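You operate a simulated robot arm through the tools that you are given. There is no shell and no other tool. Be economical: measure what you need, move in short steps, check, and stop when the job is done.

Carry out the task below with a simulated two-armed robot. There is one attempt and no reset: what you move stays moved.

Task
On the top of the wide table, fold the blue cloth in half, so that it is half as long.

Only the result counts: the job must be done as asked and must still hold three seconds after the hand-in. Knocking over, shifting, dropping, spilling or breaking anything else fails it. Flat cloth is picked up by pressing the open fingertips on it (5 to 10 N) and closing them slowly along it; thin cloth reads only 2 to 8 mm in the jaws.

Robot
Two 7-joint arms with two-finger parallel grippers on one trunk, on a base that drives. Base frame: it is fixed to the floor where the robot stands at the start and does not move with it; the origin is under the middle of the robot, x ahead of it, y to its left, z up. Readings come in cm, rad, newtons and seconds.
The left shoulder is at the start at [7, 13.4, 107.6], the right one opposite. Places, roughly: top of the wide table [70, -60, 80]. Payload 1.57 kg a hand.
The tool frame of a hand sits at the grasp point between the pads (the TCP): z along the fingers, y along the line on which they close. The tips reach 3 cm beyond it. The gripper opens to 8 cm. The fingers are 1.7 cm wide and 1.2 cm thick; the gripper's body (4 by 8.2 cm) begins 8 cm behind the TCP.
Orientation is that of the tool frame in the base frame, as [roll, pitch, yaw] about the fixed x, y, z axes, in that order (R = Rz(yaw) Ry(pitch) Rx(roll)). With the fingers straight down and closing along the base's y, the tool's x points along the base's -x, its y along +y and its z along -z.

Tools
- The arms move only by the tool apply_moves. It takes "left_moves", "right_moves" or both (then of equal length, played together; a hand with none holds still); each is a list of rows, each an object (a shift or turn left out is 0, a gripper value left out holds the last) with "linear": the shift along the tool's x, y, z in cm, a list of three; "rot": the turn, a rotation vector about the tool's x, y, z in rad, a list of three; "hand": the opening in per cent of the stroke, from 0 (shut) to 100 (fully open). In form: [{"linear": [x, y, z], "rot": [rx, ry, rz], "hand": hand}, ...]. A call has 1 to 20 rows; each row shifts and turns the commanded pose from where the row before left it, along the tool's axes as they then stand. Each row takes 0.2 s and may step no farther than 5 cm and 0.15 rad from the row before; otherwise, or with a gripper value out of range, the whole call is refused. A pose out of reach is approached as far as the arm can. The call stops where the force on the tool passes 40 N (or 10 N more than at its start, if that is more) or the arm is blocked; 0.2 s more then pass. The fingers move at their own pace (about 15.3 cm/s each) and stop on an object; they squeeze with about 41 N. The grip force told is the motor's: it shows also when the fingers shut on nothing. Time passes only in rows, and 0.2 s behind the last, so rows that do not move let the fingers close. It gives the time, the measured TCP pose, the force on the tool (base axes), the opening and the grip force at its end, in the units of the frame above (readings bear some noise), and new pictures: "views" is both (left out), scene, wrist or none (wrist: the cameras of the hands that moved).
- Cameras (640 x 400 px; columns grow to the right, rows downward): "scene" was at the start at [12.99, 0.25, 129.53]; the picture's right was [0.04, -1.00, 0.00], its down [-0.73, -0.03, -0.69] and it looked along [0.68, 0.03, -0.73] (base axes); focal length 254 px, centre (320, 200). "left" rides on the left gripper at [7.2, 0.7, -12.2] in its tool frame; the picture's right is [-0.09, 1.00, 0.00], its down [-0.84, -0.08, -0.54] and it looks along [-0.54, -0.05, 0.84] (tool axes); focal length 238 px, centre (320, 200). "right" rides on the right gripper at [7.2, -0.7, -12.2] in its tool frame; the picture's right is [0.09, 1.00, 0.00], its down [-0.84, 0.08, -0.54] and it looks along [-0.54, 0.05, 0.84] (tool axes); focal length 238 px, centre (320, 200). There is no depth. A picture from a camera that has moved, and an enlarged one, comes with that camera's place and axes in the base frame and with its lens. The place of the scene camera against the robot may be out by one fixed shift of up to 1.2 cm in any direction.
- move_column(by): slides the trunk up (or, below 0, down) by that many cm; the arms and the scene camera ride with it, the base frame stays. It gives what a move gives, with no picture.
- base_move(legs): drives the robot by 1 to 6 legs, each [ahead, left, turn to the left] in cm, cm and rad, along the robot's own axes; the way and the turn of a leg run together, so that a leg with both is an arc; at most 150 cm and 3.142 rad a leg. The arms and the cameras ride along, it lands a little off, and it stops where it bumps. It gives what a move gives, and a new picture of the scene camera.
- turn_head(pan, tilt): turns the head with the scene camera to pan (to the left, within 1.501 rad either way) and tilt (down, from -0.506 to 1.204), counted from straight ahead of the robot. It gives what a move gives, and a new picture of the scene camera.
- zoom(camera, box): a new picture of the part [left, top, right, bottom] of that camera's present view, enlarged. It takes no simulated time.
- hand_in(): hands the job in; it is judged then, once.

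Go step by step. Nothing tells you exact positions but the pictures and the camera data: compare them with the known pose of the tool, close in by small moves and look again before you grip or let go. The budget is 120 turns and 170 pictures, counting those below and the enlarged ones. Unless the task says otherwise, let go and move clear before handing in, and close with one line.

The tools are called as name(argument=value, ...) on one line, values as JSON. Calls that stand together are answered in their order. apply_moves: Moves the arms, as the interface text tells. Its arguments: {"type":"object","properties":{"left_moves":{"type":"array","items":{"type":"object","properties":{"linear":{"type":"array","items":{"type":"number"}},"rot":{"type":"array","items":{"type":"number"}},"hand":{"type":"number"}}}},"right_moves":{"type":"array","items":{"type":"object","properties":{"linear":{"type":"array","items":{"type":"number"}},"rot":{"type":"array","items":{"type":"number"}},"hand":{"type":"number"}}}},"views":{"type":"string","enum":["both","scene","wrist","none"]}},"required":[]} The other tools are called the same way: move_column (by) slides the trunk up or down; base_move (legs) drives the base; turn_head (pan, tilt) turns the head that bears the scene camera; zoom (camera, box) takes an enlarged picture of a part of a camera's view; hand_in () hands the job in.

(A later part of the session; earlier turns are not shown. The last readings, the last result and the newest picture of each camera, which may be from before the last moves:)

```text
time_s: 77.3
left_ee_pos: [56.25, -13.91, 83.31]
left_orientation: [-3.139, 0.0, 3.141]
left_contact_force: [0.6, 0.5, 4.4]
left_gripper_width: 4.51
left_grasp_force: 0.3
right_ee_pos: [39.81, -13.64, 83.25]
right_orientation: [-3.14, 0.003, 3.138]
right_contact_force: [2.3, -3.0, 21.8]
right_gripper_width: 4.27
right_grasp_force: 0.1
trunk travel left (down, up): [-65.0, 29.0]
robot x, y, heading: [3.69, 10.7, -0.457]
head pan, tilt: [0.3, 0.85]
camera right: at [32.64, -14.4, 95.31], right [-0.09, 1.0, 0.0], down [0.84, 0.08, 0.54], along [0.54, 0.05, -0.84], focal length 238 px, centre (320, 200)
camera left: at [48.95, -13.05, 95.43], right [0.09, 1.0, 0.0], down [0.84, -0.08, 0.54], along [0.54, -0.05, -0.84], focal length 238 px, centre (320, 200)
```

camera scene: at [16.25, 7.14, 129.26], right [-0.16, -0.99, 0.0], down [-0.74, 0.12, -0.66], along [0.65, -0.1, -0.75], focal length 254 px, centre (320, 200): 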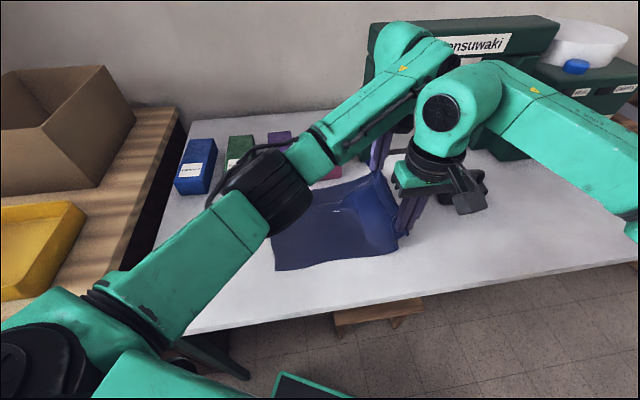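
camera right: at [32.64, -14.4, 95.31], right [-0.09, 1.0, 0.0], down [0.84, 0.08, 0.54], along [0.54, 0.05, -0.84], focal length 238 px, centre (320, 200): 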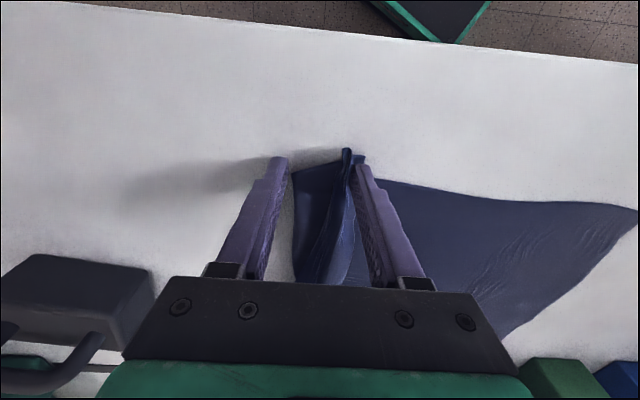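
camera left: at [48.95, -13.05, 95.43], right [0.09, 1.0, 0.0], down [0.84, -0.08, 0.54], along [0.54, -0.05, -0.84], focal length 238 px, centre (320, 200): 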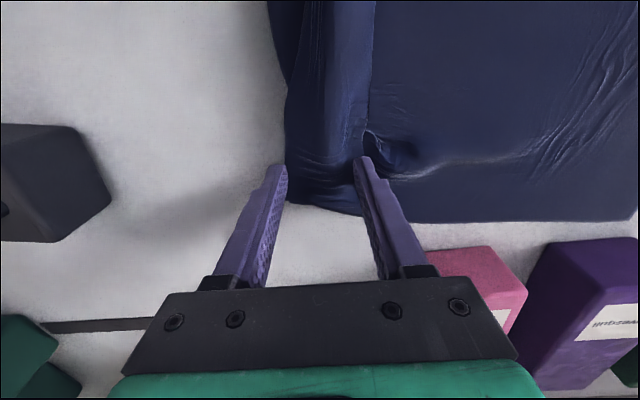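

The outer fingers slipped off the edge and a pleat still stands. I'll rise, turn the jaws 90° to close along x, and use that grip to pull the edge straight.

apply_moves(left_moves=[{"linear": [0, 0, -1]}, {"linear": [0, 0, -3]}, {"linear": [0, 0, -4]}, {"linear": [0, 0, -4]}, {"rot": [0, 0, 0.1428]}, {"rot": [0, 0, 0.1428]}, {"rot": [0, 0, 0.1428]}, {"rot": [0, 0, 0.1428]}, {"rot": [0, 0, 0.1428]}, {"rot": [0, 0, 0.1428]}, {"rot": [0, 0, 0.1428]}, {"rot": [0, 0, 0.1428]}, {"rot": [0, 0, 0.1428]}, {"rot": [0, 0, 0.1428]}, {"rot": [0, 0, 0.1428], "hand": 40}, {}], right_moves=[{"linear": [0, 0, -1]}, {"linear": [0, 0, -3]}, {"linear": [0, 0, -4]}, {"linear": [0, 0, -4]}, {"rot": [0, 0, 0.1428]}, {"rot": [0, 0, 0.1428]}, {"rot": [0, 0, 0.1428]}, {"rot": [0, 0, 0.1428]}, {"rot": [0, 0, 0.1428]}, {"rot": [0, 0, 0.1428]}, {"rot": [0, 0, 0.1428]}, {"rot": [0, 0, 0.1428]}, {"rot": [0, 0, 0.1428]}, {"rot": [0, 0, 0.1428]}, {"rot": [0, 0, 0.1428], "hand": 40}, {}])

```text
time_s: 80.8
left_ee_pos: [56.48, -13.74, 95.0]
left_orientation: [-3.141, 0.001, 1.568]
left_contact_force: [-0.2, 0.2, 0.2]
left_gripper_width: 3.21
left_grasp_force: 0.0
right_ee_pos: [40.12, -13.88, 94.99]
right_orientation: [-3.141, -0.001, 1.566]
right_contact_force: [0.4, 0.2, 0.5]
right_gripper_width: 3.23
right_grasp_force: 0.0
trunk travel left (down, up): [-65.0, 29.0]
robot x, y, heading: [4.19, 10.84, -0.458]
head pan, tilt: [0.3, 0.85]
camera scene: at [16.26, 7.13, 129.26], right [-0.16, -0.99, 0.0], down [-0.74, 0.12, -0.66], along [0.65, -0.1, -0.75], focal length 254 px, centre (320, 200)
camera right: at [39.49, -6.67, 107.12], right [1.0, 0.09, 0.0], down [0.07, -0.84, 0.54], along [0.05, -0.54, -0.84], focal length 238 px, centre (320, 200)
camera left: at [57.08, -6.55, 107.27], right [1.0, -0.1, 0.0], down [-0.08, -0.84, 0.54], along [-0.05, -0.54, -0.84], focal length 238 px, centre (320, 200)
```

scene: 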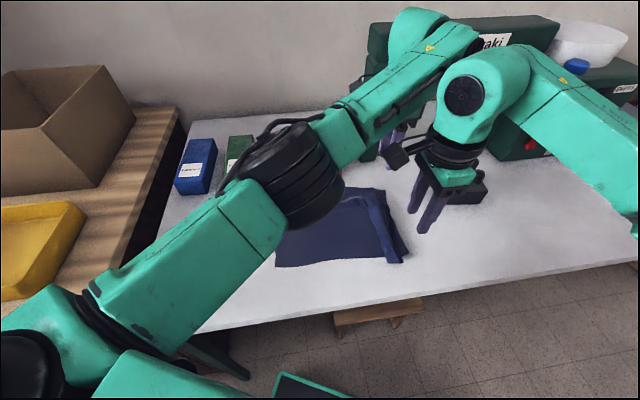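
right: 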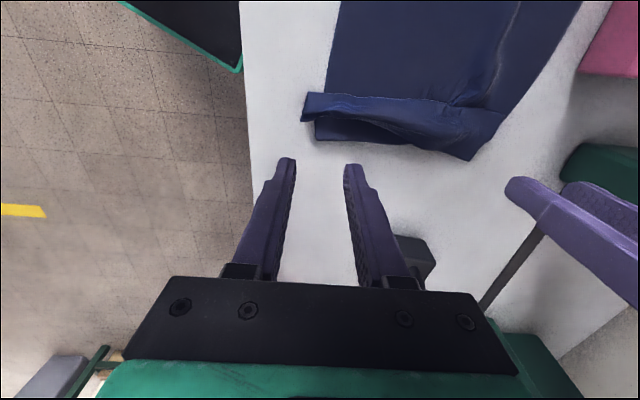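
left: 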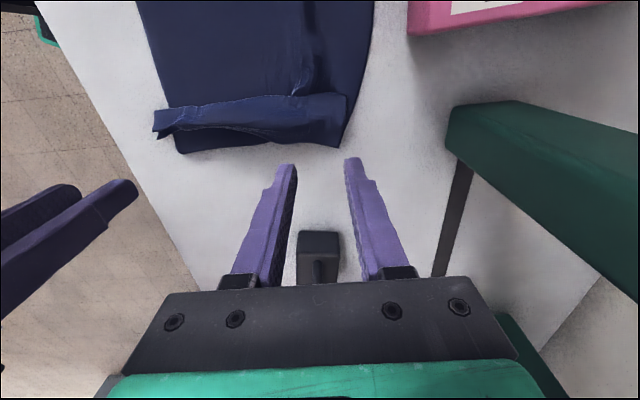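

zoom(camera="left", box=[140, 60, 380, 200])

zoom(camera="right", box=[290, 60, 530, 200])

```text
2.67 times, centred on (260, 130) of left
camera zoom: at [57.08, -6.55, 107.27], right [1.0, -0.1, 0.0], down [-0.08, -0.84, 0.54], along [-0.05, -0.54, -0.84], focal length 636 px, centre (480, 387)
```

zoom: 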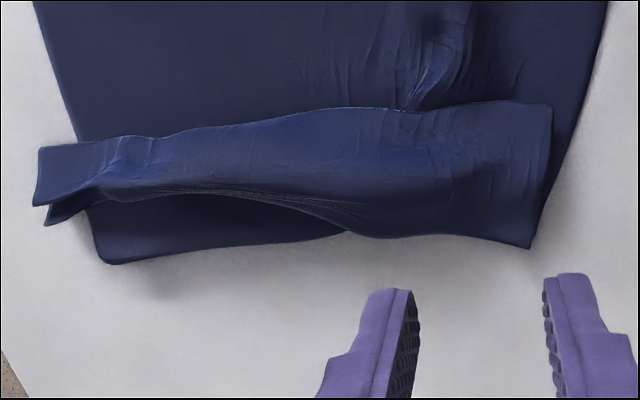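

```text
2.67 times, centred on (410, 130) of right
camera zoom: at [39.49, -6.67, 107.12], right [1.0, 0.09, 0.0], down [0.07, -0.84, 0.54], along [0.05, -0.54, -0.84], focal length 636 px, centre (80, 387)
```

zoom: 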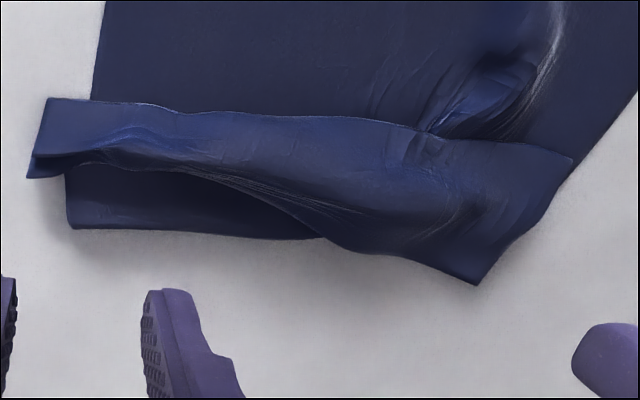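

The sheet's edge has a Z-shaped pleat with the flap on top. I'll pinch the flap near each corner with the jaws closing along x and light pressure, then lift and pull it out.

apply_moves(left_moves=[{"linear": [-1.6, 0.2, 3]}, {"linear": [0, 0, 3]}, {"linear": [0, 0, 3]}, {"linear": [0, 0, 1.6]}, {}], right_moves=[{"linear": [-0.8, 1.2, 3]}, {"linear": [0, 0, 3]}, {"linear": [0, 0, 3]}, {"linear": [0, 0, 2]}, {}], views="wrist")

```text
time_s: 82.0
left_ee_pos: [55.76, -15.12, 84.6]
left_orientation: [-3.142, 0.0, 1.569]
left_contact_force: [0.4, -0.9, 0.1]
left_gripper_width: 3.22
left_grasp_force: 0.0
left hand out of reach, approached as far as the arm can: row 1
right_ee_pos: [41.33, -14.6, 83.82]
right_orientation: [3.14, -0.001, 1.57]
right_contact_force: [0.8, -0.3, 0.1]
right_gripper_width: 3.16
right_grasp_force: 0.0
trunk travel left (down, up): [-65.0, 29.0]
robot x, y, heading: [3.9, 10.2, -0.458]
head pan, tilt: [0.3, 0.85]
camera right: at [40.6, -7.4, 95.98], right [1.0, 0.09, 0.0], down [0.08, -0.84, 0.54], along [0.05, -0.54, -0.84], focal length 238 px, centre (320, 200)
camera left: at [56.45, -7.81, 96.82], right [1.0, -0.09, 0.0], down [-0.08, -0.84, 0.54], along [-0.05, -0.54, -0.84], focal length 238 px, centre (320, 200)
```

right: 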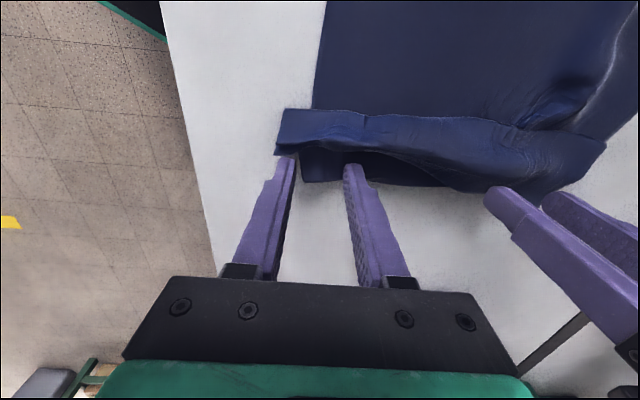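
left: 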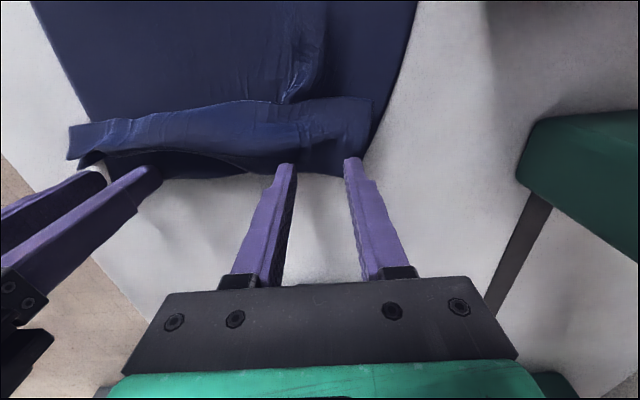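

apply_moves(left_moves=[{"linear": [0.6, -0.3, 0.3]}, {"linear": [0, 0, 0.3]}, {}], right_moves=[{"linear": [0.3, 1.0, 0]}, {"linear": [0, 0, 0.4]}, {}], views="wrist")

```text
time_s: 82.8
left_ee_pos: [56.08, -13.97, 84.06]
left_orientation: [3.14, 0.0, 1.584]
left_contact_force: [0.3, -0.1, 0.6]
left_gripper_width: 3.24
left_grasp_force: 0.0
right_ee_pos: [42.07, -14.24, 83.31]
right_orientation: [-3.136, 0.005, 1.571]
right_contact_force: [-0.1, -0.5, -0.3]
right_gripper_width: 3.18
right_grasp_force: 0.1
trunk travel left (down, up): [-65.0, 29.0]
robot x, y, heading: [4.27, 10.44, -0.465]
head pan, tilt: [0.3, 0.85]
camera right: at [41.43, -6.97, 95.44], right [1.0, 0.09, -0.01], down [0.08, -0.84, 0.54], along [0.05, -0.54, -0.84], focal length 238 px, centre (320, 200)
camera left: at [56.64, -6.72, 96.24], right [1.0, -0.08, 0.0], down [-0.07, -0.84, 0.54], along [-0.04, -0.54, -0.84], focal length 238 px, centre (320, 200)
```

right: 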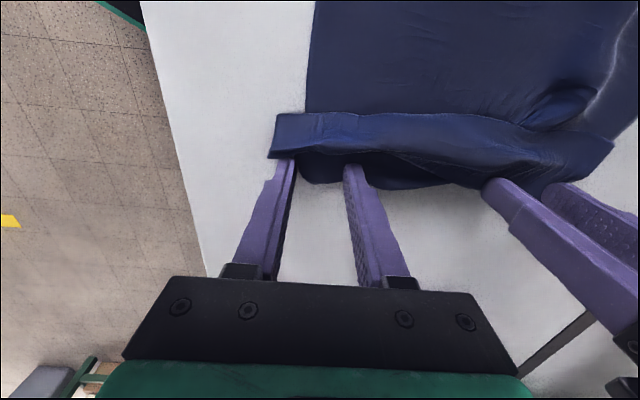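
left: 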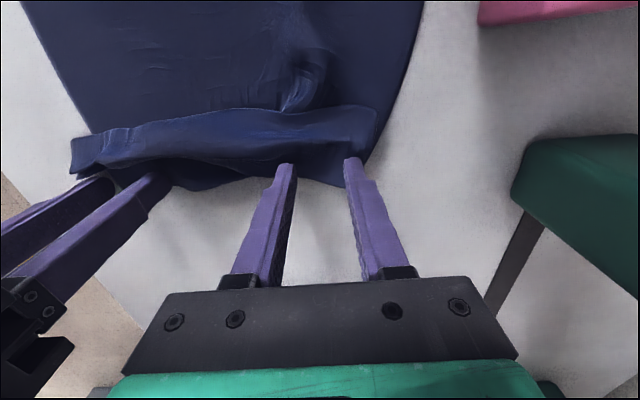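

apply_moves(left_moves=[{"linear": [0, 0, 0.4]}, {"linear": [0, 0, 0.25]}, {}], right_moves=[{"linear": [0, 0.5, 0.08]}, {}, {}], views="none")

```text
time_s: 83.5
left_ee_pos: [56.5, -13.43, 83.54]
left_orientation: [3.139, 0.001, 1.596]
left_contact_force: [0.0, 0.5, 0.4]
left_gripper_width: 3.22
left_grasp_force: 0.0
right_ee_pos: [42.45, -14.06, 83.23]
right_orientation: [-3.133, 0.003, 1.576]
right_contact_force: [-1.1, 0.2, 4.9]
right_gripper_width: 3.13
right_grasp_force: 0.1
trunk travel left (down, up): [-65.0, 29.0]
robot x, y, heading: [4.18, 10.41, -0.461]
head pan, tilt: [0.3, 0.85]
```

apply_moves(left_moves=[{}], right_moves=[{}], views="both")

```text
time_s: 84.0
left_ee_pos: [56.57, -13.46, 83.65]
left_orientation: [3.141, -0.001, 1.596]
left_contact_force: [-0.7, 0.2, 0.7]
left_gripper_width: 3.19
left_grasp_force: 0.1
right_ee_pos: [42.51, -14.16, 83.31]
right_orientation: [-3.136, 0.002, 1.575]
right_contact_force: [-0.3, 0.4, 5.1]
right_gripper_width: 3.14
right_grasp_force: 0.0
trunk travel left (down, up): [-65.0, 29.0]
robot x, y, heading: [3.67, 10.26, -0.46]
head pan, tilt: [0.3, 0.85]
camera scene: at [16.17, 7.17, 129.27], right [-0.16, -0.99, 0.0], down [-0.74, 0.12, -0.66], along [0.65, -0.1, -0.75], focal length 254 px, centre (320, 200)
camera right: at [41.83, -6.94, 95.33], right [1.0, 0.1, -0.01], down [0.09, -0.84, 0.54], along [0.05, -0.54, -0.84], focal length 238 px, centre (320, 200)
camera left: at [56.98, -6.31, 95.72], right [1.0, -0.07, 0.0], down [-0.06, -0.84, 0.54], along [-0.04, -0.54, -0.84], focal length 238 px, centre (320, 200)
```

scene: 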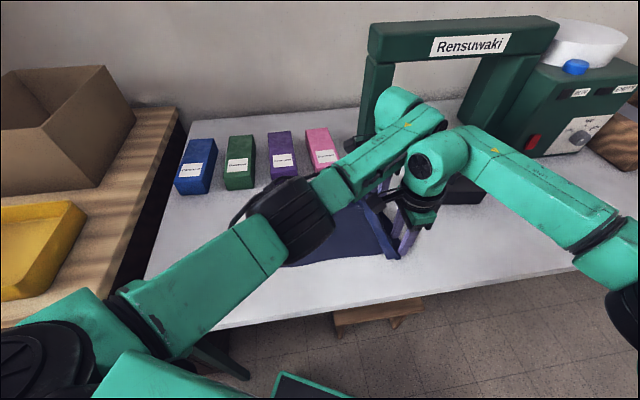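
right: 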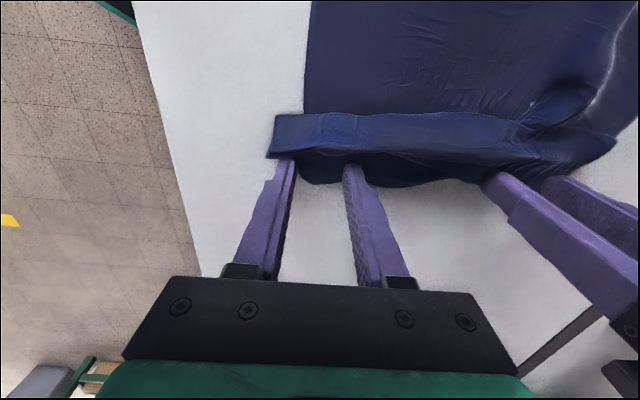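
left: 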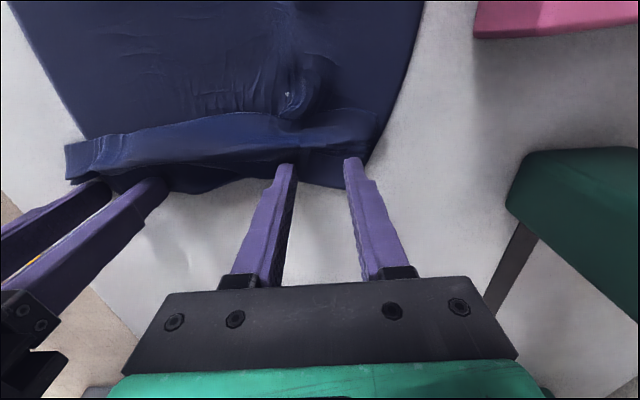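

The left forearm is touching the right wrist's camera side. I'll raise both and turn the right hand half a turn, so its camera faces away.

apply_moves(left_moves=[{"linear": [0, 0, -1]}, {"linear": [0, 0, -3]}, {"linear": [0, 0, -3]}, {}], right_moves=[{"linear": [0, 0, -1]}, {"linear": [0, -0.5, -3]}, {"linear": [0, -1, -3]}, {}], views="none")

apply_moves(right_moves=[{"rot": [0, 0, -0.1496]}, {"rot": [0, 0, -0.1496]}, {"rot": [0, 0, -0.1496]}, {"rot": [0, 0, -0.1496]}, {"rot": [0, 0, -0.1496]}, {"rot": [0, 0, -0.1496]}, {"rot": [0, 0, -0.1496]}, {"rot": [0, 0, -0.1496]}, {"rot": [0, 0, -0.1496]}, {"rot": [0, 0, -0.1496]}, {"rot": [0, 0, -0.1496]}, {"rot": [0, 0, -0.1496]}, {"rot": [0, 0, -0.1496]}, {"rot": [0, 0, -0.1496]}, {"rot": [0, 0, -0.1496]}, {"rot": [0, 0, -0.1496]}, {"rot": [0, 0, -0.1496]}, {"rot": [0, 0, -0.1496]}, {"rot": [0, 0, -0.1496]}, {"rot": [0, 0, -0.1496]}], views="none")

apply_moves(right_moves=[{"rot": [0, 0, -0.1496]}, {}, {}], views="both")

```text
time_s: 84.8
left_ee_pos: [55.51, -14.39, 89.79]
left_orientation: [3.134, -0.003, 1.57]
left_contact_force: [0.6, 0.1, 0.7]
left_gripper_width: 3.17
left_grasp_force: 0.1
right_ee_pos: [41.48, -14.78, 89.66]
right_orientation: [-3.137, 0.006, 1.555]
right_contact_force: [-1.6, -0.2, -0.3]
right_gripper_width: 3.21
right_grasp_force: 0.1
trunk travel left (down, up): [-65.0, 29.0]
robot x, y, heading: [3.93, 10.77, -0.46]
head pan, tilt: [0.3, 0.85]
stopped in row 3 (right hand): the force on the tool passed its limit (the readings are from after the stop); the commanded pose is now the measured one
```

```text
time_s: 89.0
left_ee_pos: [55.64, -14.44, 89.75]
left_orientation: [3.134, -0.002, 1.567]
left_contact_force: [-0.2, 0.2, 0.8]
left_gripper_width: 3.22
left_grasp_force: 0.0
right_ee_pos: [41.55, -14.8, 89.67]
right_orientation: [-3.135, -0.007, -2.834]
right_contact_force: [-0.7, 0.0, -0.5]
right_gripper_width: 3.19
right_grasp_force: 0.1
right hand out of reach, approached as far as the arm can: row 14, 15, 16, 17, 18, 19, 20
trunk travel left (down, up): [-65.0, 29.0]
robot x, y, heading: [3.58, 11.15, -0.458]
head pan, tilt: [0.3, 0.85]
```

```text
time_s: 89.8
left_ee_pos: [55.67, -14.46, 89.74]
left_orientation: [3.134, -0.002, 1.57]
left_contact_force: [0.5, -0.5, 0.4]
left_gripper_width: 3.19
left_grasp_force: 0.1
right_ee_pos: [41.6, -14.81, 89.72]
right_orientation: [-3.136, -0.007, -2.835]
right_contact_force: [-0.7, -0.8, 1.0]
right_gripper_width: 3.19
right_grasp_force: 0.0
right hand out of reach, approached as far as the arm can: row 1
trunk travel left (down, up): [-65.0, 29.0]
robot x, y, heading: [3.96, 10.81, -0.462]
head pan, tilt: [0.3, 0.85]
camera scene: at [16.26, 7.12, 129.26], right [-0.16, -0.99, 0.0], down [-0.74, 0.12, -0.66], along [0.65, -0.1, -0.75], focal length 254 px, centre (320, 200)
camera right: at [34.99, -17.49, 101.85], right [-0.39, 0.92, 0.0], down [0.78, 0.33, 0.54], along [0.5, 0.2, -0.84], focal length 238 px, centre (320, 200)
```

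scene: 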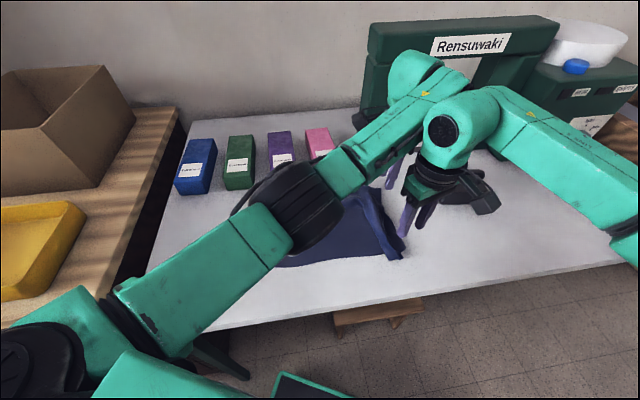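
right: 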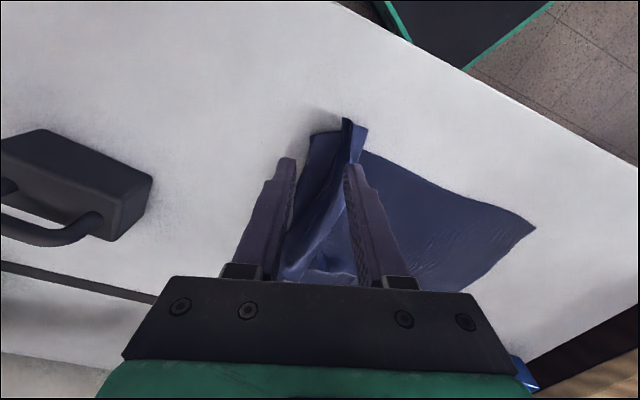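

The right wrist can't turn that far, and the arms crowd each other here. I'll raise both hands, turn the base further right to separate the arms, and set both hands to close along x again.

apply_moves(left_moves=[{"linear": [0, 0, -3]}, {"linear": [0, 0, -4]}, {"linear": [0, 0, -4]}, {}], right_moves=[{"linear": [0, 0, -3]}, {"linear": [0, 0, -4]}, {"linear": [0, 0, -4]}, {}], views="none")

base_move(legs=[[0, 0, -0.32]])

```text
time_s: 90.8
left_ee_pos: [54.92, -13.93, 100.71]
left_orientation: [3.134, -0.002, 1.568]
left_contact_force: [0.2, 0.4, -0.3]
left_gripper_width: 3.19
left_grasp_force: 0.0
left hand out of reach, approached as far as the arm can: row 3
right_ee_pos: [41.48, -14.75, 99.7]
right_orientation: [3.14, -0.006, -2.843]
right_contact_force: [0.5, 0.4, 0.4]
right_gripper_width: 3.19
right_grasp_force: 0.1
right hand out of reach, approached as far as the arm can: row 3
trunk travel left (down, up): [-65.0, 29.0]
robot x, y, heading: [3.58, 10.63, -0.462]
head pan, tilt: [0.3, 0.85]
```

```text
time_s: 92.2
left_ee_pos: [44.65, -28.49, 100.61]
left_orientation: [3.136, -0.001, 1.249]
left_contact_force: [0.1, 0.0, 0.2]
left_gripper_width: 3.2
left_grasp_force: 0.0
right_ee_pos: [31.69, -25.14, 99.65]
right_orientation: [-3.139, -0.005, 3.121]
right_contact_force: [-0.3, -0.1, 0.0]
right_gripper_width: 3.18
right_grasp_force: 0.0
trunk travel left (down, up): [-65.0, 29.0]
robot x, y, heading: [4.05, 10.96, -0.776]
head pan, tilt: [0.3, 0.85]
camera scene: at [14.57, 3.48, 129.26], right [-0.46, -0.89, 0.0], down [-0.67, 0.35, -0.66], along [0.59, -0.3, -0.75], focal length 254 px, centre (320, 200)
```

scene: 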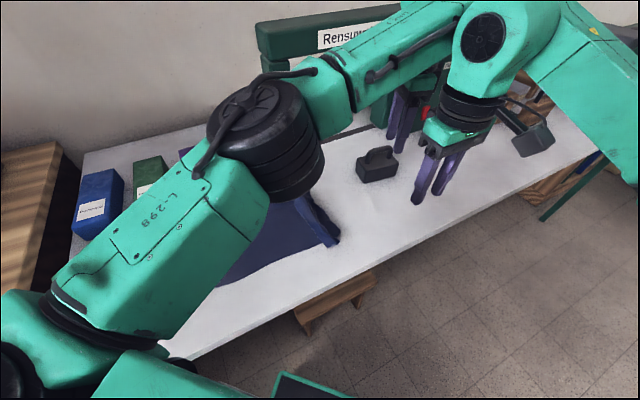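

apply_moves(left_moves=[{"rot": [0, 0, -0.107]}, {"rot": [0, 0, -0.107]}, {"rot": [0, 0, -0.107]}, {"linear": [2.9, 2.27, 0]}, {"linear": [2.9, 2.27, 0]}, {"linear": [2.9, 2.27, 0]}, {"linear": [2.9, 2.27, 0]}, {"linear": [2.9, 2.27, 0]}, {}, {}, {}, {}, {}, {}, {}, {}, {}], right_moves=[{"rot": [0, 0, 0.141]}, {"rot": [0, 0, 0.141]}, {"rot": [0, 0, 0.141]}, {"rot": [0, 0, 0.141]}, {"rot": [0, 0, 0.141]}, {"rot": [0, 0, 0.141]}, {"rot": [0, 0, 0.141]}, {"rot": [0, 0, 0.141]}, {"rot": [0, 0, 0.141]}, {"rot": [0, 0, 0.141]}, {"rot": [0, 0, 0.141]}, {"linear": [2.2, 1.96, 0]}, {"linear": [2.2, 1.96, 0]}, {"linear": [2.2, 1.96, 0]}, {"linear": [2.2, 1.96, 0]}, {"linear": [2.2, 1.96, 0]}, {}])

```text
time_s: 95.8
left_ee_pos: [56.13, -13.92, 100.8]
left_orientation: [3.135, 0.001, 1.571]
left_contact_force: [0.1, -0.2, 0.2]
left_gripper_width: 3.22
left_grasp_force: 0.1
right_ee_pos: [41.61, -14.16, 99.71]
right_orientation: [-3.136, 0.002, 1.568]
right_contact_force: [-0.2, 0.1, 0.3]
right_gripper_width: 3.21
right_grasp_force: 0.0
trunk travel left (down, up): [-65.0, 29.0]
robot x, y, heading: [3.91, 10.91, -0.775]
head pan, tilt: [0.3, 0.85]
camera scene: at [14.51, 3.39, 129.26], right [-0.46, -0.89, 0.0], down [-0.67, 0.35, -0.66], along [0.59, -0.3, -0.75], focal length 254 px, centre (320, 200)
camera right: at [40.9, -6.95, 111.81], right [1.0, 0.09, -0.01], down [0.08, -0.84, 0.54], along [0.04, -0.54, -0.84], focal length 238 px, centre (320, 200)
camera left: at [56.69, -6.6, 112.87], right [1.0, -0.09, 0.01], down [-0.08, -0.84, 0.54], along [-0.04, -0.54, -0.84], focal length 238 px, centre (320, 200)
```

scene: 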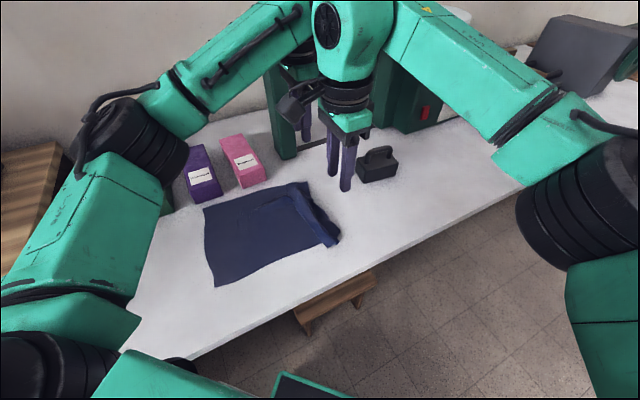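
right: 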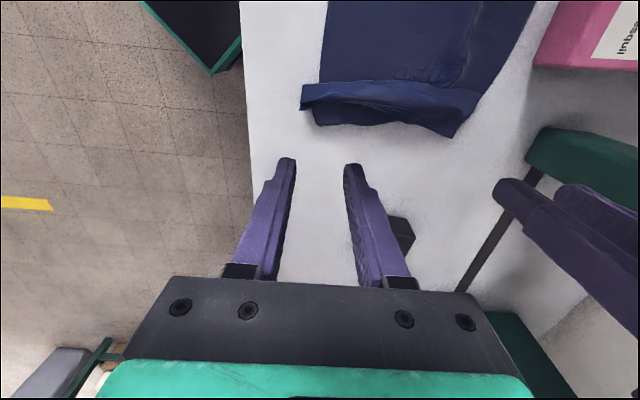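
left: 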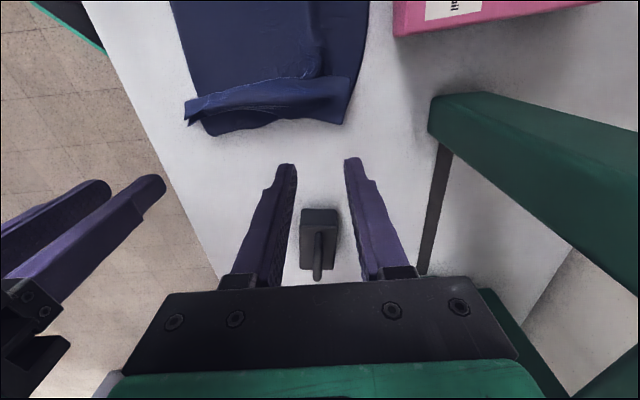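

Now the arms are well separated and the scene view is clear. I'll zoom in on the cloth to understand its pleat.

zoom(camera="scene", box=[190, 160, 360, 300])

zoom(camera="left", box=[160, 30, 400, 180])

```text
2.86 times, centred on (275, 230) of scene
camera zoom: at [14.51, 3.39, 129.26], right [-0.46, -0.89, 0.0], down [-0.67, 0.35, -0.66], along [0.59, -0.3, -0.75], focal length 725 px, centre (449, 114)
```

zoom: 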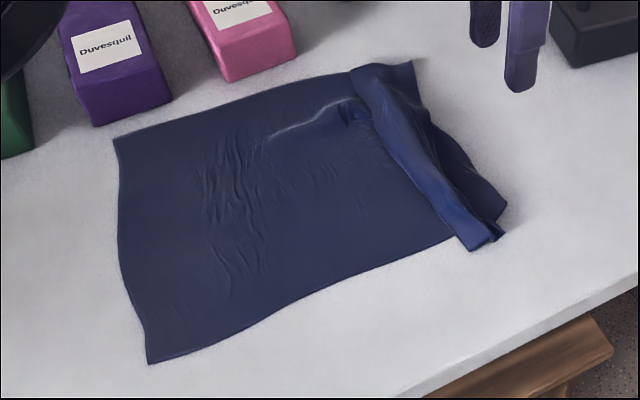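

```text
2.67 times, centred on (280, 105) of left
camera zoom: at [56.69, -6.6, 112.87], right [1.0, -0.09, 0.01], down [-0.08, -0.84, 0.54], along [-0.04, -0.54, -0.84], focal length 636 px, centre (427, 453)
```

zoom: 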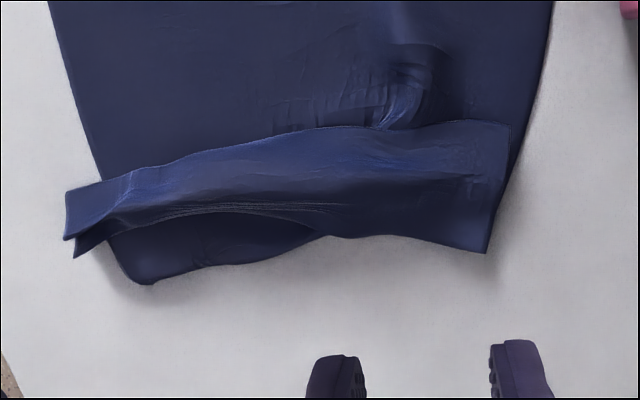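

apply_moves(left_moves=[{"linear": [-0.9, 0.4, 4]}, {"linear": [0, 0, 4]}, {"linear": [0, 0, 4]}, {"linear": [0, 0, 3]}, {"linear": [0, 0, 1.4]}, {}], right_moves=[{"linear": [-0.55, 1.9, 4]}, {"linear": [0, 0, 4]}, {"linear": [0, 0, 4]}, {"linear": [0, 0, 3]}, {"linear": [0, 0, 0.7]}, {}], views="wrist")

```text
time_s: 97.2
left_ee_pos: [56.58, -14.75, 84.27]
left_orientation: [3.135, 0.002, 1.57]
left_contact_force: [0.0, -0.2, 0.0]
left_gripper_width: 3.22
left_grasp_force: 0.0
right_ee_pos: [43.49, -14.66, 84.02]
right_orientation: [-3.135, 0.003, 1.568]
right_contact_force: [-0.2, 0.2, 0.3]
right_gripper_width: 3.21
right_grasp_force: 0.0
trunk travel left (down, up): [-65.0, 29.0]
robot x, y, heading: [3.9, 10.91, -0.779]
head pan, tilt: [0.3, 0.85]
camera right: at [42.85, -7.42, 96.04], right [1.0, 0.09, -0.01], down [0.08, -0.84, 0.54], along [0.04, -0.54, -0.84], focal length 238 px, centre (320, 200)
camera left: at [57.22, -7.58, 96.46], right [1.0, -0.09, 0.01], down [-0.08, -0.84, 0.54], along [-0.04, -0.54, -0.84], focal length 238 px, centre (320, 200)
```

right: 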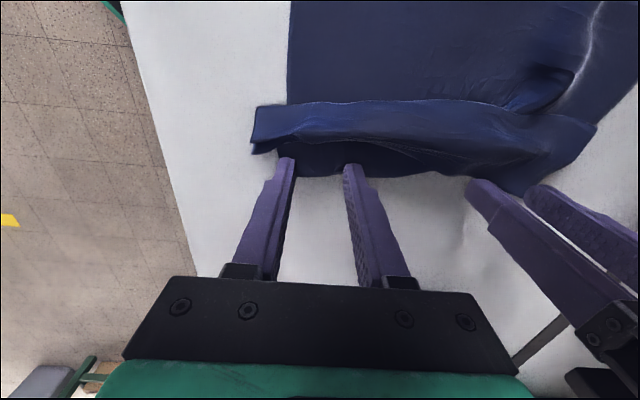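
left: 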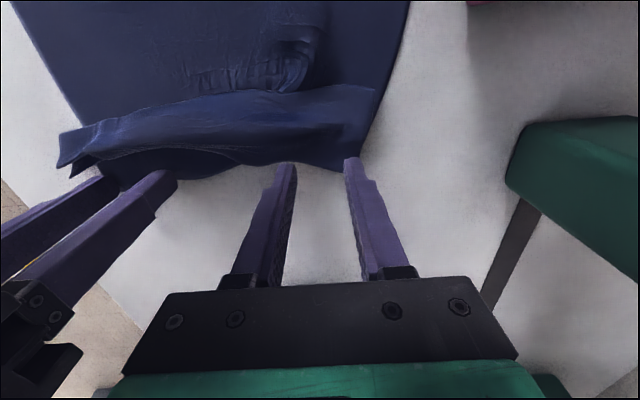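

apply_moves(left_moves=[{"linear": [0.8, 0, 0.3]}, {"linear": [0, 0, 0.3]}, {"linear": [0, 0, 0.2]}, {}], right_moves=[{"linear": [0.1, 0, 0.3]}, {"linear": [0, 0, 0.3]}, {"linear": [0, 0, 0.2]}, {}], views="none")

```text
time_s: 98.2
left_ee_pos: [56.51, -14.05, 83.55]
left_orientation: [3.133, 0.001, 1.572]
left_contact_force: [0.5, 0.0, 0.6]
left_gripper_width: 3.22
left_grasp_force: 0.0
right_ee_pos: [43.34, -14.64, 83.25]
right_orientation: [-3.138, 0.0, 1.569]
right_contact_force: [2.0, 0.3, 10.7]
right_gripper_width: 3.14
right_grasp_force: 0.0
trunk travel left (down, up): [-65.0, 29.0]
robot x, y, heading: [3.97, 10.4, -0.782]
head pan, tilt: [0.3, 0.85]
```

apply_moves(left_moves=[{"linear": [0, 0, 0.12]}, {"linear": [0, 0, 0.05]}, {}], right_moves=[{"linear": [0, 0, -0.02]}, {}, {}], views="none")

```text
time_s: 99.0
left_ee_pos: [56.53, -14.12, 83.43]
left_orientation: [3.135, 0.002, 1.572]
left_contact_force: [-0.8, -0.1, 1.9]
left_gripper_width: 3.21
left_grasp_force: 0.0
right_ee_pos: [43.12, -14.65, 83.28]
right_orientation: [-3.136, 0.002, 1.568]
right_contact_force: [3.1, 0.4, 12.3]
right_gripper_width: 3.1
right_grasp_force: 0.0
trunk travel left (down, up): [-65.0, 29.0]
robot x, y, heading: [3.73, 10.89, -0.778]
head pan, tilt: [0.3, 0.85]
```

apply_moves(left_moves=[{"linear": [0, 0, 0.06]}, {"hand": 37}, {"hand": 34}, {"hand": 31}, {"hand": 28}, {"hand": 25}, {"hand": 22}, {"hand": 19}, {"hand": 16}, {"hand": 13}, {"hand": 10}, {"hand": 8}, {"hand": 6}, {"hand": 4}, {"hand": 2}, {"hand": 0}, {}, {}], right_moves=[{"linear": [0, 0, -0.04]}, {"hand": 37}, {"hand": 34}, {"hand": 31}, {"hand": 28}, {"hand": 25}, {"hand": 22}, {"hand": 19}, {"hand": 16}, {"hand": 13}, {"hand": 10}, {"hand": 8}, {"hand": 6}, {"hand": 4}, {"hand": 2}, {"hand": 0}, {}, {}], views="wrist")

```text
time_s: 102.8
left_ee_pos: [56.32, -14.05, 83.36]
left_orientation: [3.134, 0.002, 1.572]
left_contact_force: [0.0, 0.2, 0.7]
left_gripper_width: 0.0
left_grasp_force: 20.8
right_ee_pos: [43.06, -14.6, 83.27]
right_orientation: [-3.138, 0.004, 1.57]
right_contact_force: [-1.0, 0.9, 16.7]
right_gripper_width: 0.0
right_grasp_force: 21.6
trunk travel left (down, up): [-65.0, 29.0]
robot x, y, heading: [3.91, 10.77, -0.781]
head pan, tilt: [0.3, 0.85]
camera right: at [42.52, -7.41, 95.33], right [1.0, 0.09, 0.0], down [0.08, -0.84, 0.54], along [0.05, -0.54, -0.84], focal length 238 px, centre (320, 200)
camera left: at [56.89, -6.73, 95.62], right [1.0, -0.09, 0.01], down [-0.08, -0.84, 0.54], along [-0.04, -0.54, -0.84], focal length 238 px, centre (320, 200)
```

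right: 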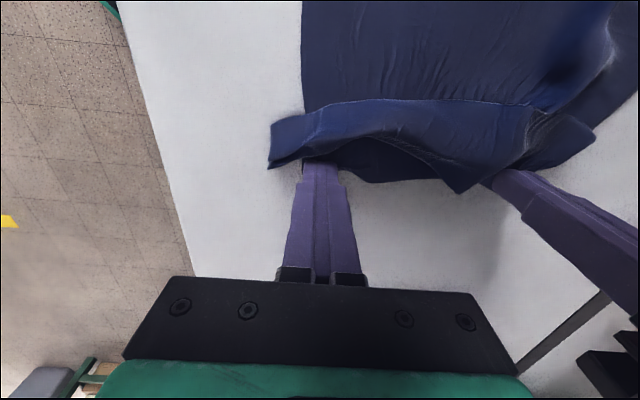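
left: 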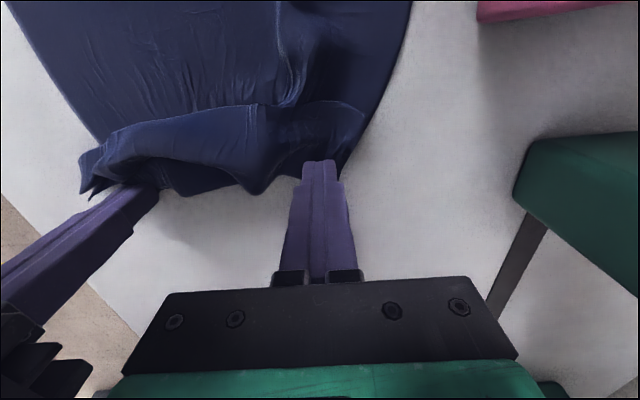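

Both slipped. The fingers drag the cloth well though, so I'll press on the flap and drag it outward (-y) to unfold the pleat.

apply_moves(left_moves=[{"linear": [0, 0, -1.5]}, {"linear": [0, 0, -1.5], "hand": 20}, {"linear": [0.2, -0.8, 0]}, {}], right_moves=[{"linear": [0, 0, -1.5]}, {"linear": [0, 0, -1.5], "hand": 20}, {"linear": [0.3, 2.0, 0]}, {}], views="wrist")

```text
time_s: 103.8
left_ee_pos: [57.3, -12.55, 85.9]
left_orientation: [-3.136, -0.014, 1.633]
left_contact_force: [1.0, 0.2, -0.6]
left_gripper_width: 1.61
left_grasp_force: 0.0
right_ee_pos: [44.95, -13.87, 85.92]
right_orientation: [-3.131, 0.002, 1.587]
right_contact_force: [-0.1, 0.5, -0.6]
right_gripper_width: 1.6
right_grasp_force: 0.0
trunk travel left (down, up): [-65.0, 29.0]
robot x, y, heading: [4.43, 10.82, -0.772]
head pan, tilt: [0.3, 0.85]
camera right: at [44.29, -6.73, 97.97], right [0.99, 0.11, -0.01], down [0.1, -0.83, 0.54], along [0.05, -0.54, -0.84], focal length 238 px, centre (320, 200)
camera left: at [57.62, -5.55, 98.19], right [1.0, -0.03, -0.01], down [-0.02, -0.85, 0.53], along [-0.02, -0.53, -0.85], focal length 238 px, centre (320, 200)
```

right: 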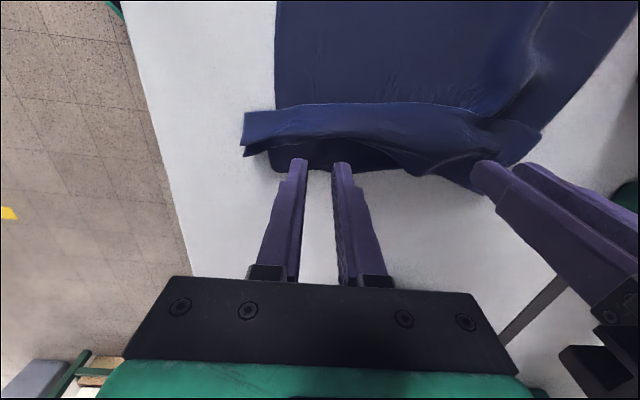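
left: 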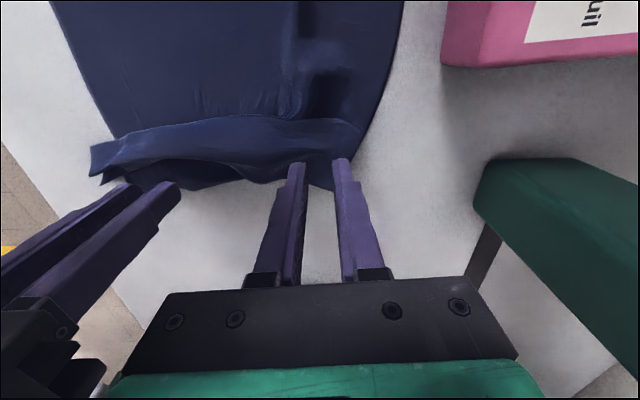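

The wrists touch when less than about 13 cm apart, so I'll widen the spacing first.

apply_moves(left_moves=[{"linear": [0, 0.8, 0]}, {}, {}], right_moves=[{"linear": [0, -1.8, 0]}, {}, {}], views="wrist")

```text
time_s: 104.6
left_ee_pos: [56.39, -13.94, 86.16]
left_orientation: [3.135, -0.001, 1.569]
left_contact_force: [0.0, 1.1, -0.6]
left_gripper_width: 1.58
left_grasp_force: 0.0
right_ee_pos: [43.38, -14.56, 86.28]
right_orientation: [-3.135, 0.001, 1.567]
right_contact_force: [0.1, -0.9, 0.4]
right_gripper_width: 1.61
right_grasp_force: 0.1
trunk travel left (down, up): [-65.0, 29.0]
robot x, y, heading: [4.02, 10.49, -0.777]
head pan, tilt: [0.3, 0.85]
camera right: at [42.92, -7.27, 98.28], right [1.0, 0.09, 0.0], down [0.08, -0.84, 0.54], along [0.04, -0.54, -0.84], focal length 238 px, centre (320, 200)
camera left: at [57.06, -6.67, 98.35], right [1.0, -0.09, 0.01], down [-0.08, -0.84, 0.54], along [-0.05, -0.54, -0.84], focal length 238 px, centre (320, 200)
```

right: 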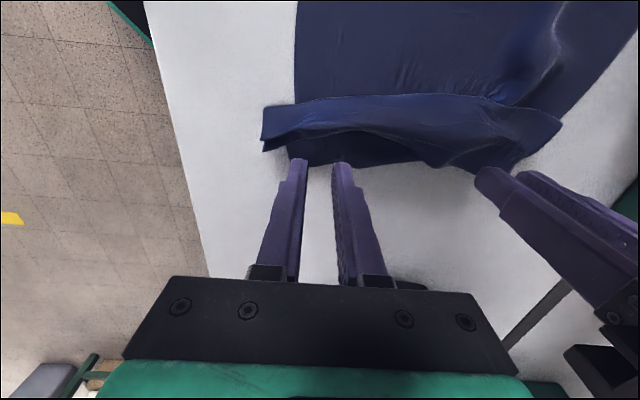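
left: 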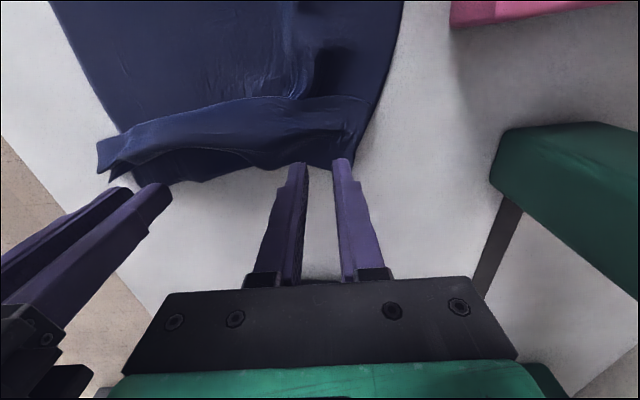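

apply_moves(left_moves=[{"linear": [0, 0, 1.2]}, {"linear": [0, 0, 1.2]}, {"linear": [0, 0, 0.5]}, {}], right_moves=[{"linear": [0.5, 0, 1.2]}, {"linear": [0, 0, 1.2]}, {"linear": [0, 0, 0.6]}, {}], views="none")

```text
time_s: 105.6
left_ee_pos: [56.52, -13.82, 83.54]
left_orientation: [3.134, 0.002, 1.57]
left_contact_force: [0.4, 0.4, -0.3]
left_gripper_width: 1.64
left_grasp_force: 0.0
right_ee_pos: [43.41, -13.92, 83.38]
right_orientation: [-3.139, 0.001, 1.57]
right_contact_force: [0.6, -0.9, 7.8]
right_gripper_width: 1.59
right_grasp_force: 0.0
trunk travel left (down, up): [-65.0, 29.0]
robot x, y, heading: [3.49, 10.36, -0.782]
head pan, tilt: [0.3, 0.85]
```

apply_moves(left_moves=[{"linear": [0, 0, 0.15]}, {"linear": [0, 0, 0.1]}, {}, {"linear": [-0.3, 0, 0]}, {"linear": [-0.3, 0, 0]}, {"linear": [-0.3, 0, 0]}, {"linear": [-0.3, 0, 0]}, {"linear": [-0.3, 0, 0]}, {"linear": [-0.3, 0, 0]}, {"linear": [-0.3, 0, 0]}, {"linear": [-0.3, 0, 0]}, {"linear": [-0.3, 0, 0]}, {"linear": [-0.3, 0, 0]}, {}], right_moves=[{"linear": [0, 0, 0.02]}, {}, {}, {"linear": [-0.3, 0, 0]}, {"linear": [-0.3, 0, 0]}, {"linear": [-0.3, 0, 0]}, {"linear": [-0.3, 0, 0]}, {"linear": [-0.3, 0, 0]}, {"linear": [-0.3, 0, 0]}, {"linear": [-0.3, 0, 0]}, {"linear": [-0.3, 0, 0]}, {"linear": [-0.3, 0, 0]}, {"linear": [-0.3, 0, 0]}, {}])

```text
time_s: 108.6
left_ee_pos: [56.4, -16.79, 83.3]
left_orientation: [3.133, 0.003, 1.573]
left_contact_force: [-0.8, 1.7, 7.0]
left_gripper_width: 1.6
left_grasp_force: 0.0
right_ee_pos: [43.37, -16.74, 83.37]
right_orientation: [-3.138, 0.003, 1.569]
right_contact_force: [0.4, 2.4, 11.3]
right_gripper_width: 1.6
right_grasp_force: 0.0
trunk travel left (down, up): [-65.0, 29.0]
robot x, y, heading: [4.82, 10.57, -0.78]
head pan, tilt: [0.3, 0.85]
camera scene: at [14.29, 3.73, 129.3], right [-0.46, -0.89, 0.0], down [-0.67, 0.34, -0.66], along [0.59, -0.31, -0.75], focal length 254 px, centre (320, 200)
camera right: at [42.69, -9.5, 95.35], right [1.0, 0.09, 0.0], down [0.08, -0.83, 0.55], along [0.05, -0.54, -0.84], focal length 238 px, centre (320, 200)
camera left: at [56.98, -9.5, 95.5], right [1.0, -0.09, 0.01], down [-0.08, -0.84, 0.54], along [-0.04, -0.54, -0.84], focal length 238 px, centre (320, 200)
```

scene: 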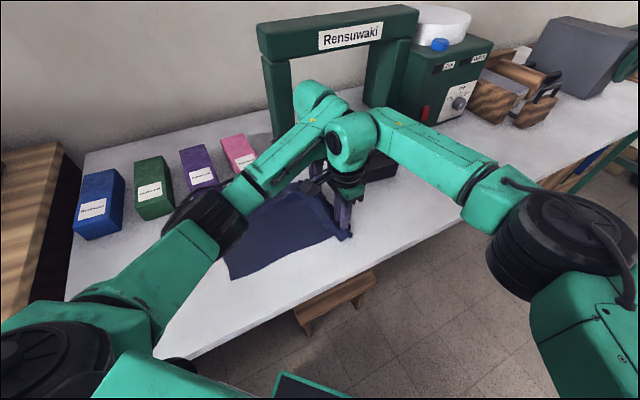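
right: 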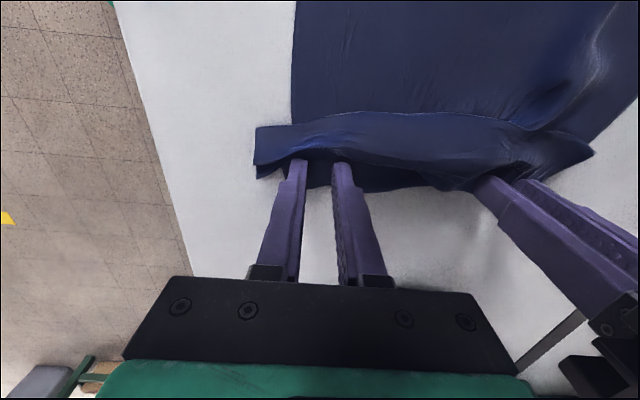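
left: 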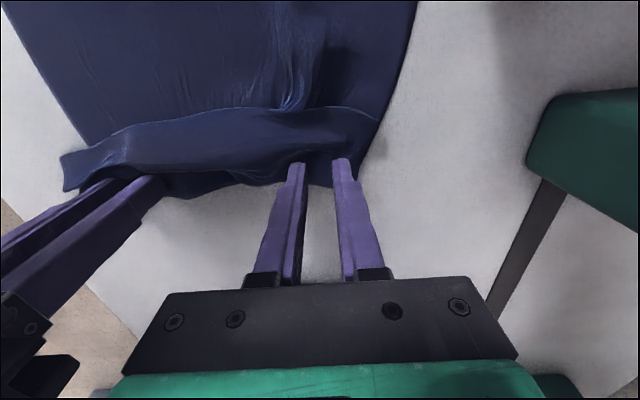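

Dragging slid the whole cloth without unfolding the pleat. I'll park the left hand high, and use the right hand alone to pinch the flap at mid-edge with a wider opening.

apply_moves(left_moves=[{"linear": [0, 0, -1.5]}, {"linear": [0, 0.5, -4]}, {"linear": [1, 0.5, -4]}, {"linear": [2, 0, -4]}, {"linear": [3, 0, -3]}, {"linear": [4, 0, 0]}, {}], right_moves=[{"linear": [0, 0, -1.5]}, {"linear": [0, 0, -1.5], "hand": 65}, {}, {}, {}, {}, {}], views="none")

apply_moves(right_moves=[{"linear": [0, 2, -1]}, {"linear": [0, 2, 0]}, {}], views="both")

```text
time_s: 110.2
left_ee_pos: [57.33, -7.04, 99.78]
left_orientation: [3.135, 0.0, 1.571]
left_contact_force: [0.4, 0.5, 0.2]
left_gripper_width: 1.58
left_grasp_force: 0.0
right_ee_pos: [43.55, -16.89, 86.15]
right_orientation: [-3.136, 0.002, 1.57]
right_contact_force: [-0.4, -0.1, 0.3]
right_gripper_width: 5.2
right_grasp_force: 0.0
trunk travel left (down, up): [-65.0, 29.0]
robot x, y, heading: [3.87, 10.8, -0.776]
head pan, tilt: [0.3, 0.85]
```

```text
time_s: 111.0
left_ee_pos: [57.46, -6.81, 99.84]
left_orientation: [3.135, 0.0, 1.572]
left_contact_force: [-0.4, 0.9, -0.3]
left_gripper_width: 1.6
left_grasp_force: 0.0
right_ee_pos: [47.45, -16.88, 87.03]
right_orientation: [-3.135, 0.001, 1.57]
right_contact_force: [0.2, -0.3, -1.2]
right_gripper_width: 5.21
right_grasp_force: 0.0
trunk travel left (down, up): [-65.0, 29.0]
robot x, y, heading: [3.92, 10.41, -0.781]
head pan, tilt: [0.3, 0.85]
camera scene: at [14.51, 3.42, 129.26], right [-0.46, -0.89, 0.0], down [-0.67, 0.35, -0.66], along [0.59, -0.3, -0.75], focal length 254 px, centre (320, 200)
camera right: at [46.86, -9.62, 99.11], right [1.0, 0.09, -0.01], down [0.08, -0.84, 0.54], along [0.04, -0.54, -0.84], focal length 238 px, centre (320, 200)
```

scene: 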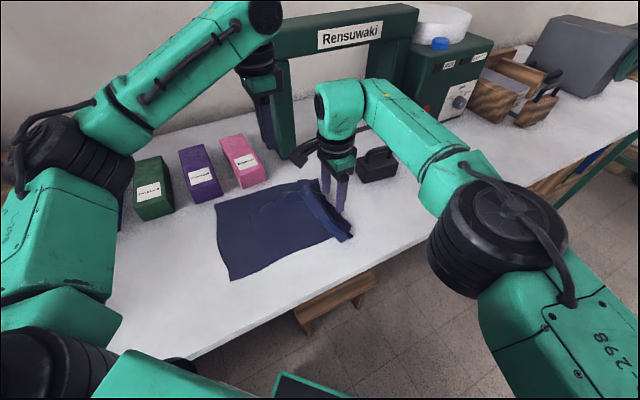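
right: 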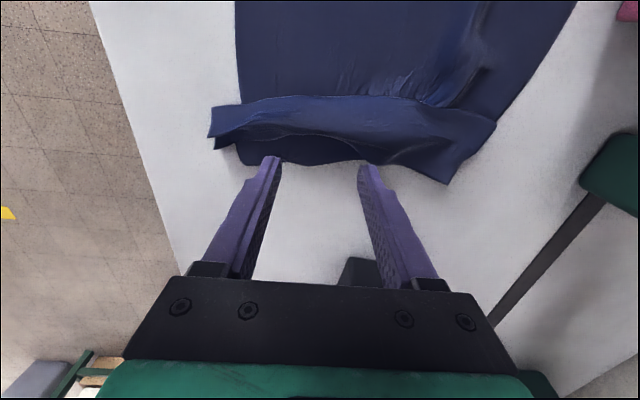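

apply_moves(right_moves=[{"linear": [-0.1, -0.8, 1.2]}, {"linear": [0, 0, 1.2]}, {"linear": [0, 0, 1.1]}, {"linear": [0, 0, 0.15]}, {}], views="wrist")

```text
time_s: 112.2
left_ee_pos: [57.42, -6.87, 99.77]
left_orientation: [3.134, 0.002, 1.57]
left_contact_force: [0.0, 0.4, 0.2]
left_gripper_width: 1.61
left_grasp_force: 0.0
right_ee_pos: [46.7, -16.96, 83.38]
right_orientation: [-3.136, 0.001, 1.569]
right_contact_force: [0.8, 0.2, 1.2]
right_gripper_width: 5.18
right_grasp_force: 0.0
trunk travel left (down, up): [-65.0, 29.0]
robot x, y, heading: [4.08, 10.99, -0.773]
head pan, tilt: [0.3, 0.85]
camera right: at [46.0, -9.71, 95.49], right [1.0, 0.09, -0.01], down [0.08, -0.84, 0.54], along [0.04, -0.54, -0.84], focal length 238 px, centre (320, 200)
```

right: 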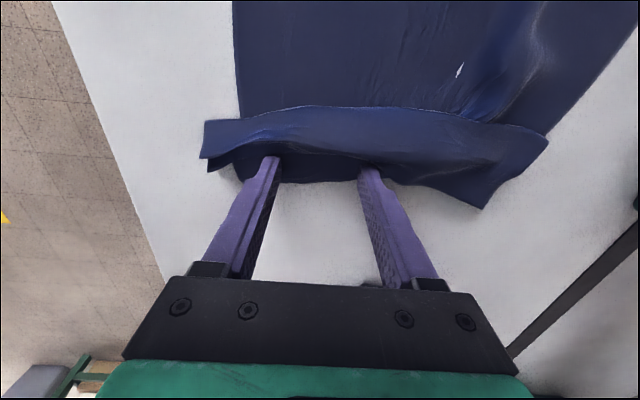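

apply_moves(right_moves=[{"linear": [0, 0, 0.1]}, {"linear": [0, 0, 0.04]}, {}], views="none")

```text
time_s: 113.0
left_ee_pos: [57.32, -6.95, 99.76]
left_orientation: [3.135, 0.002, 1.572]
left_contact_force: [-0.3, 0.5, 0.3]
left_gripper_width: 1.58
left_grasp_force: 0.0
right_ee_pos: [46.78, -16.99, 83.36]
right_orientation: [-3.135, 0.002, 1.569]
right_contact_force: [-0.3, 0.3, 1.8]
right_gripper_width: 5.17
right_grasp_force: 0.1
trunk travel left (down, up): [-65.0, 29.0]
robot x, y, heading: [3.97, 10.21, -0.778]
head pan, tilt: [0.3, 0.85]
```

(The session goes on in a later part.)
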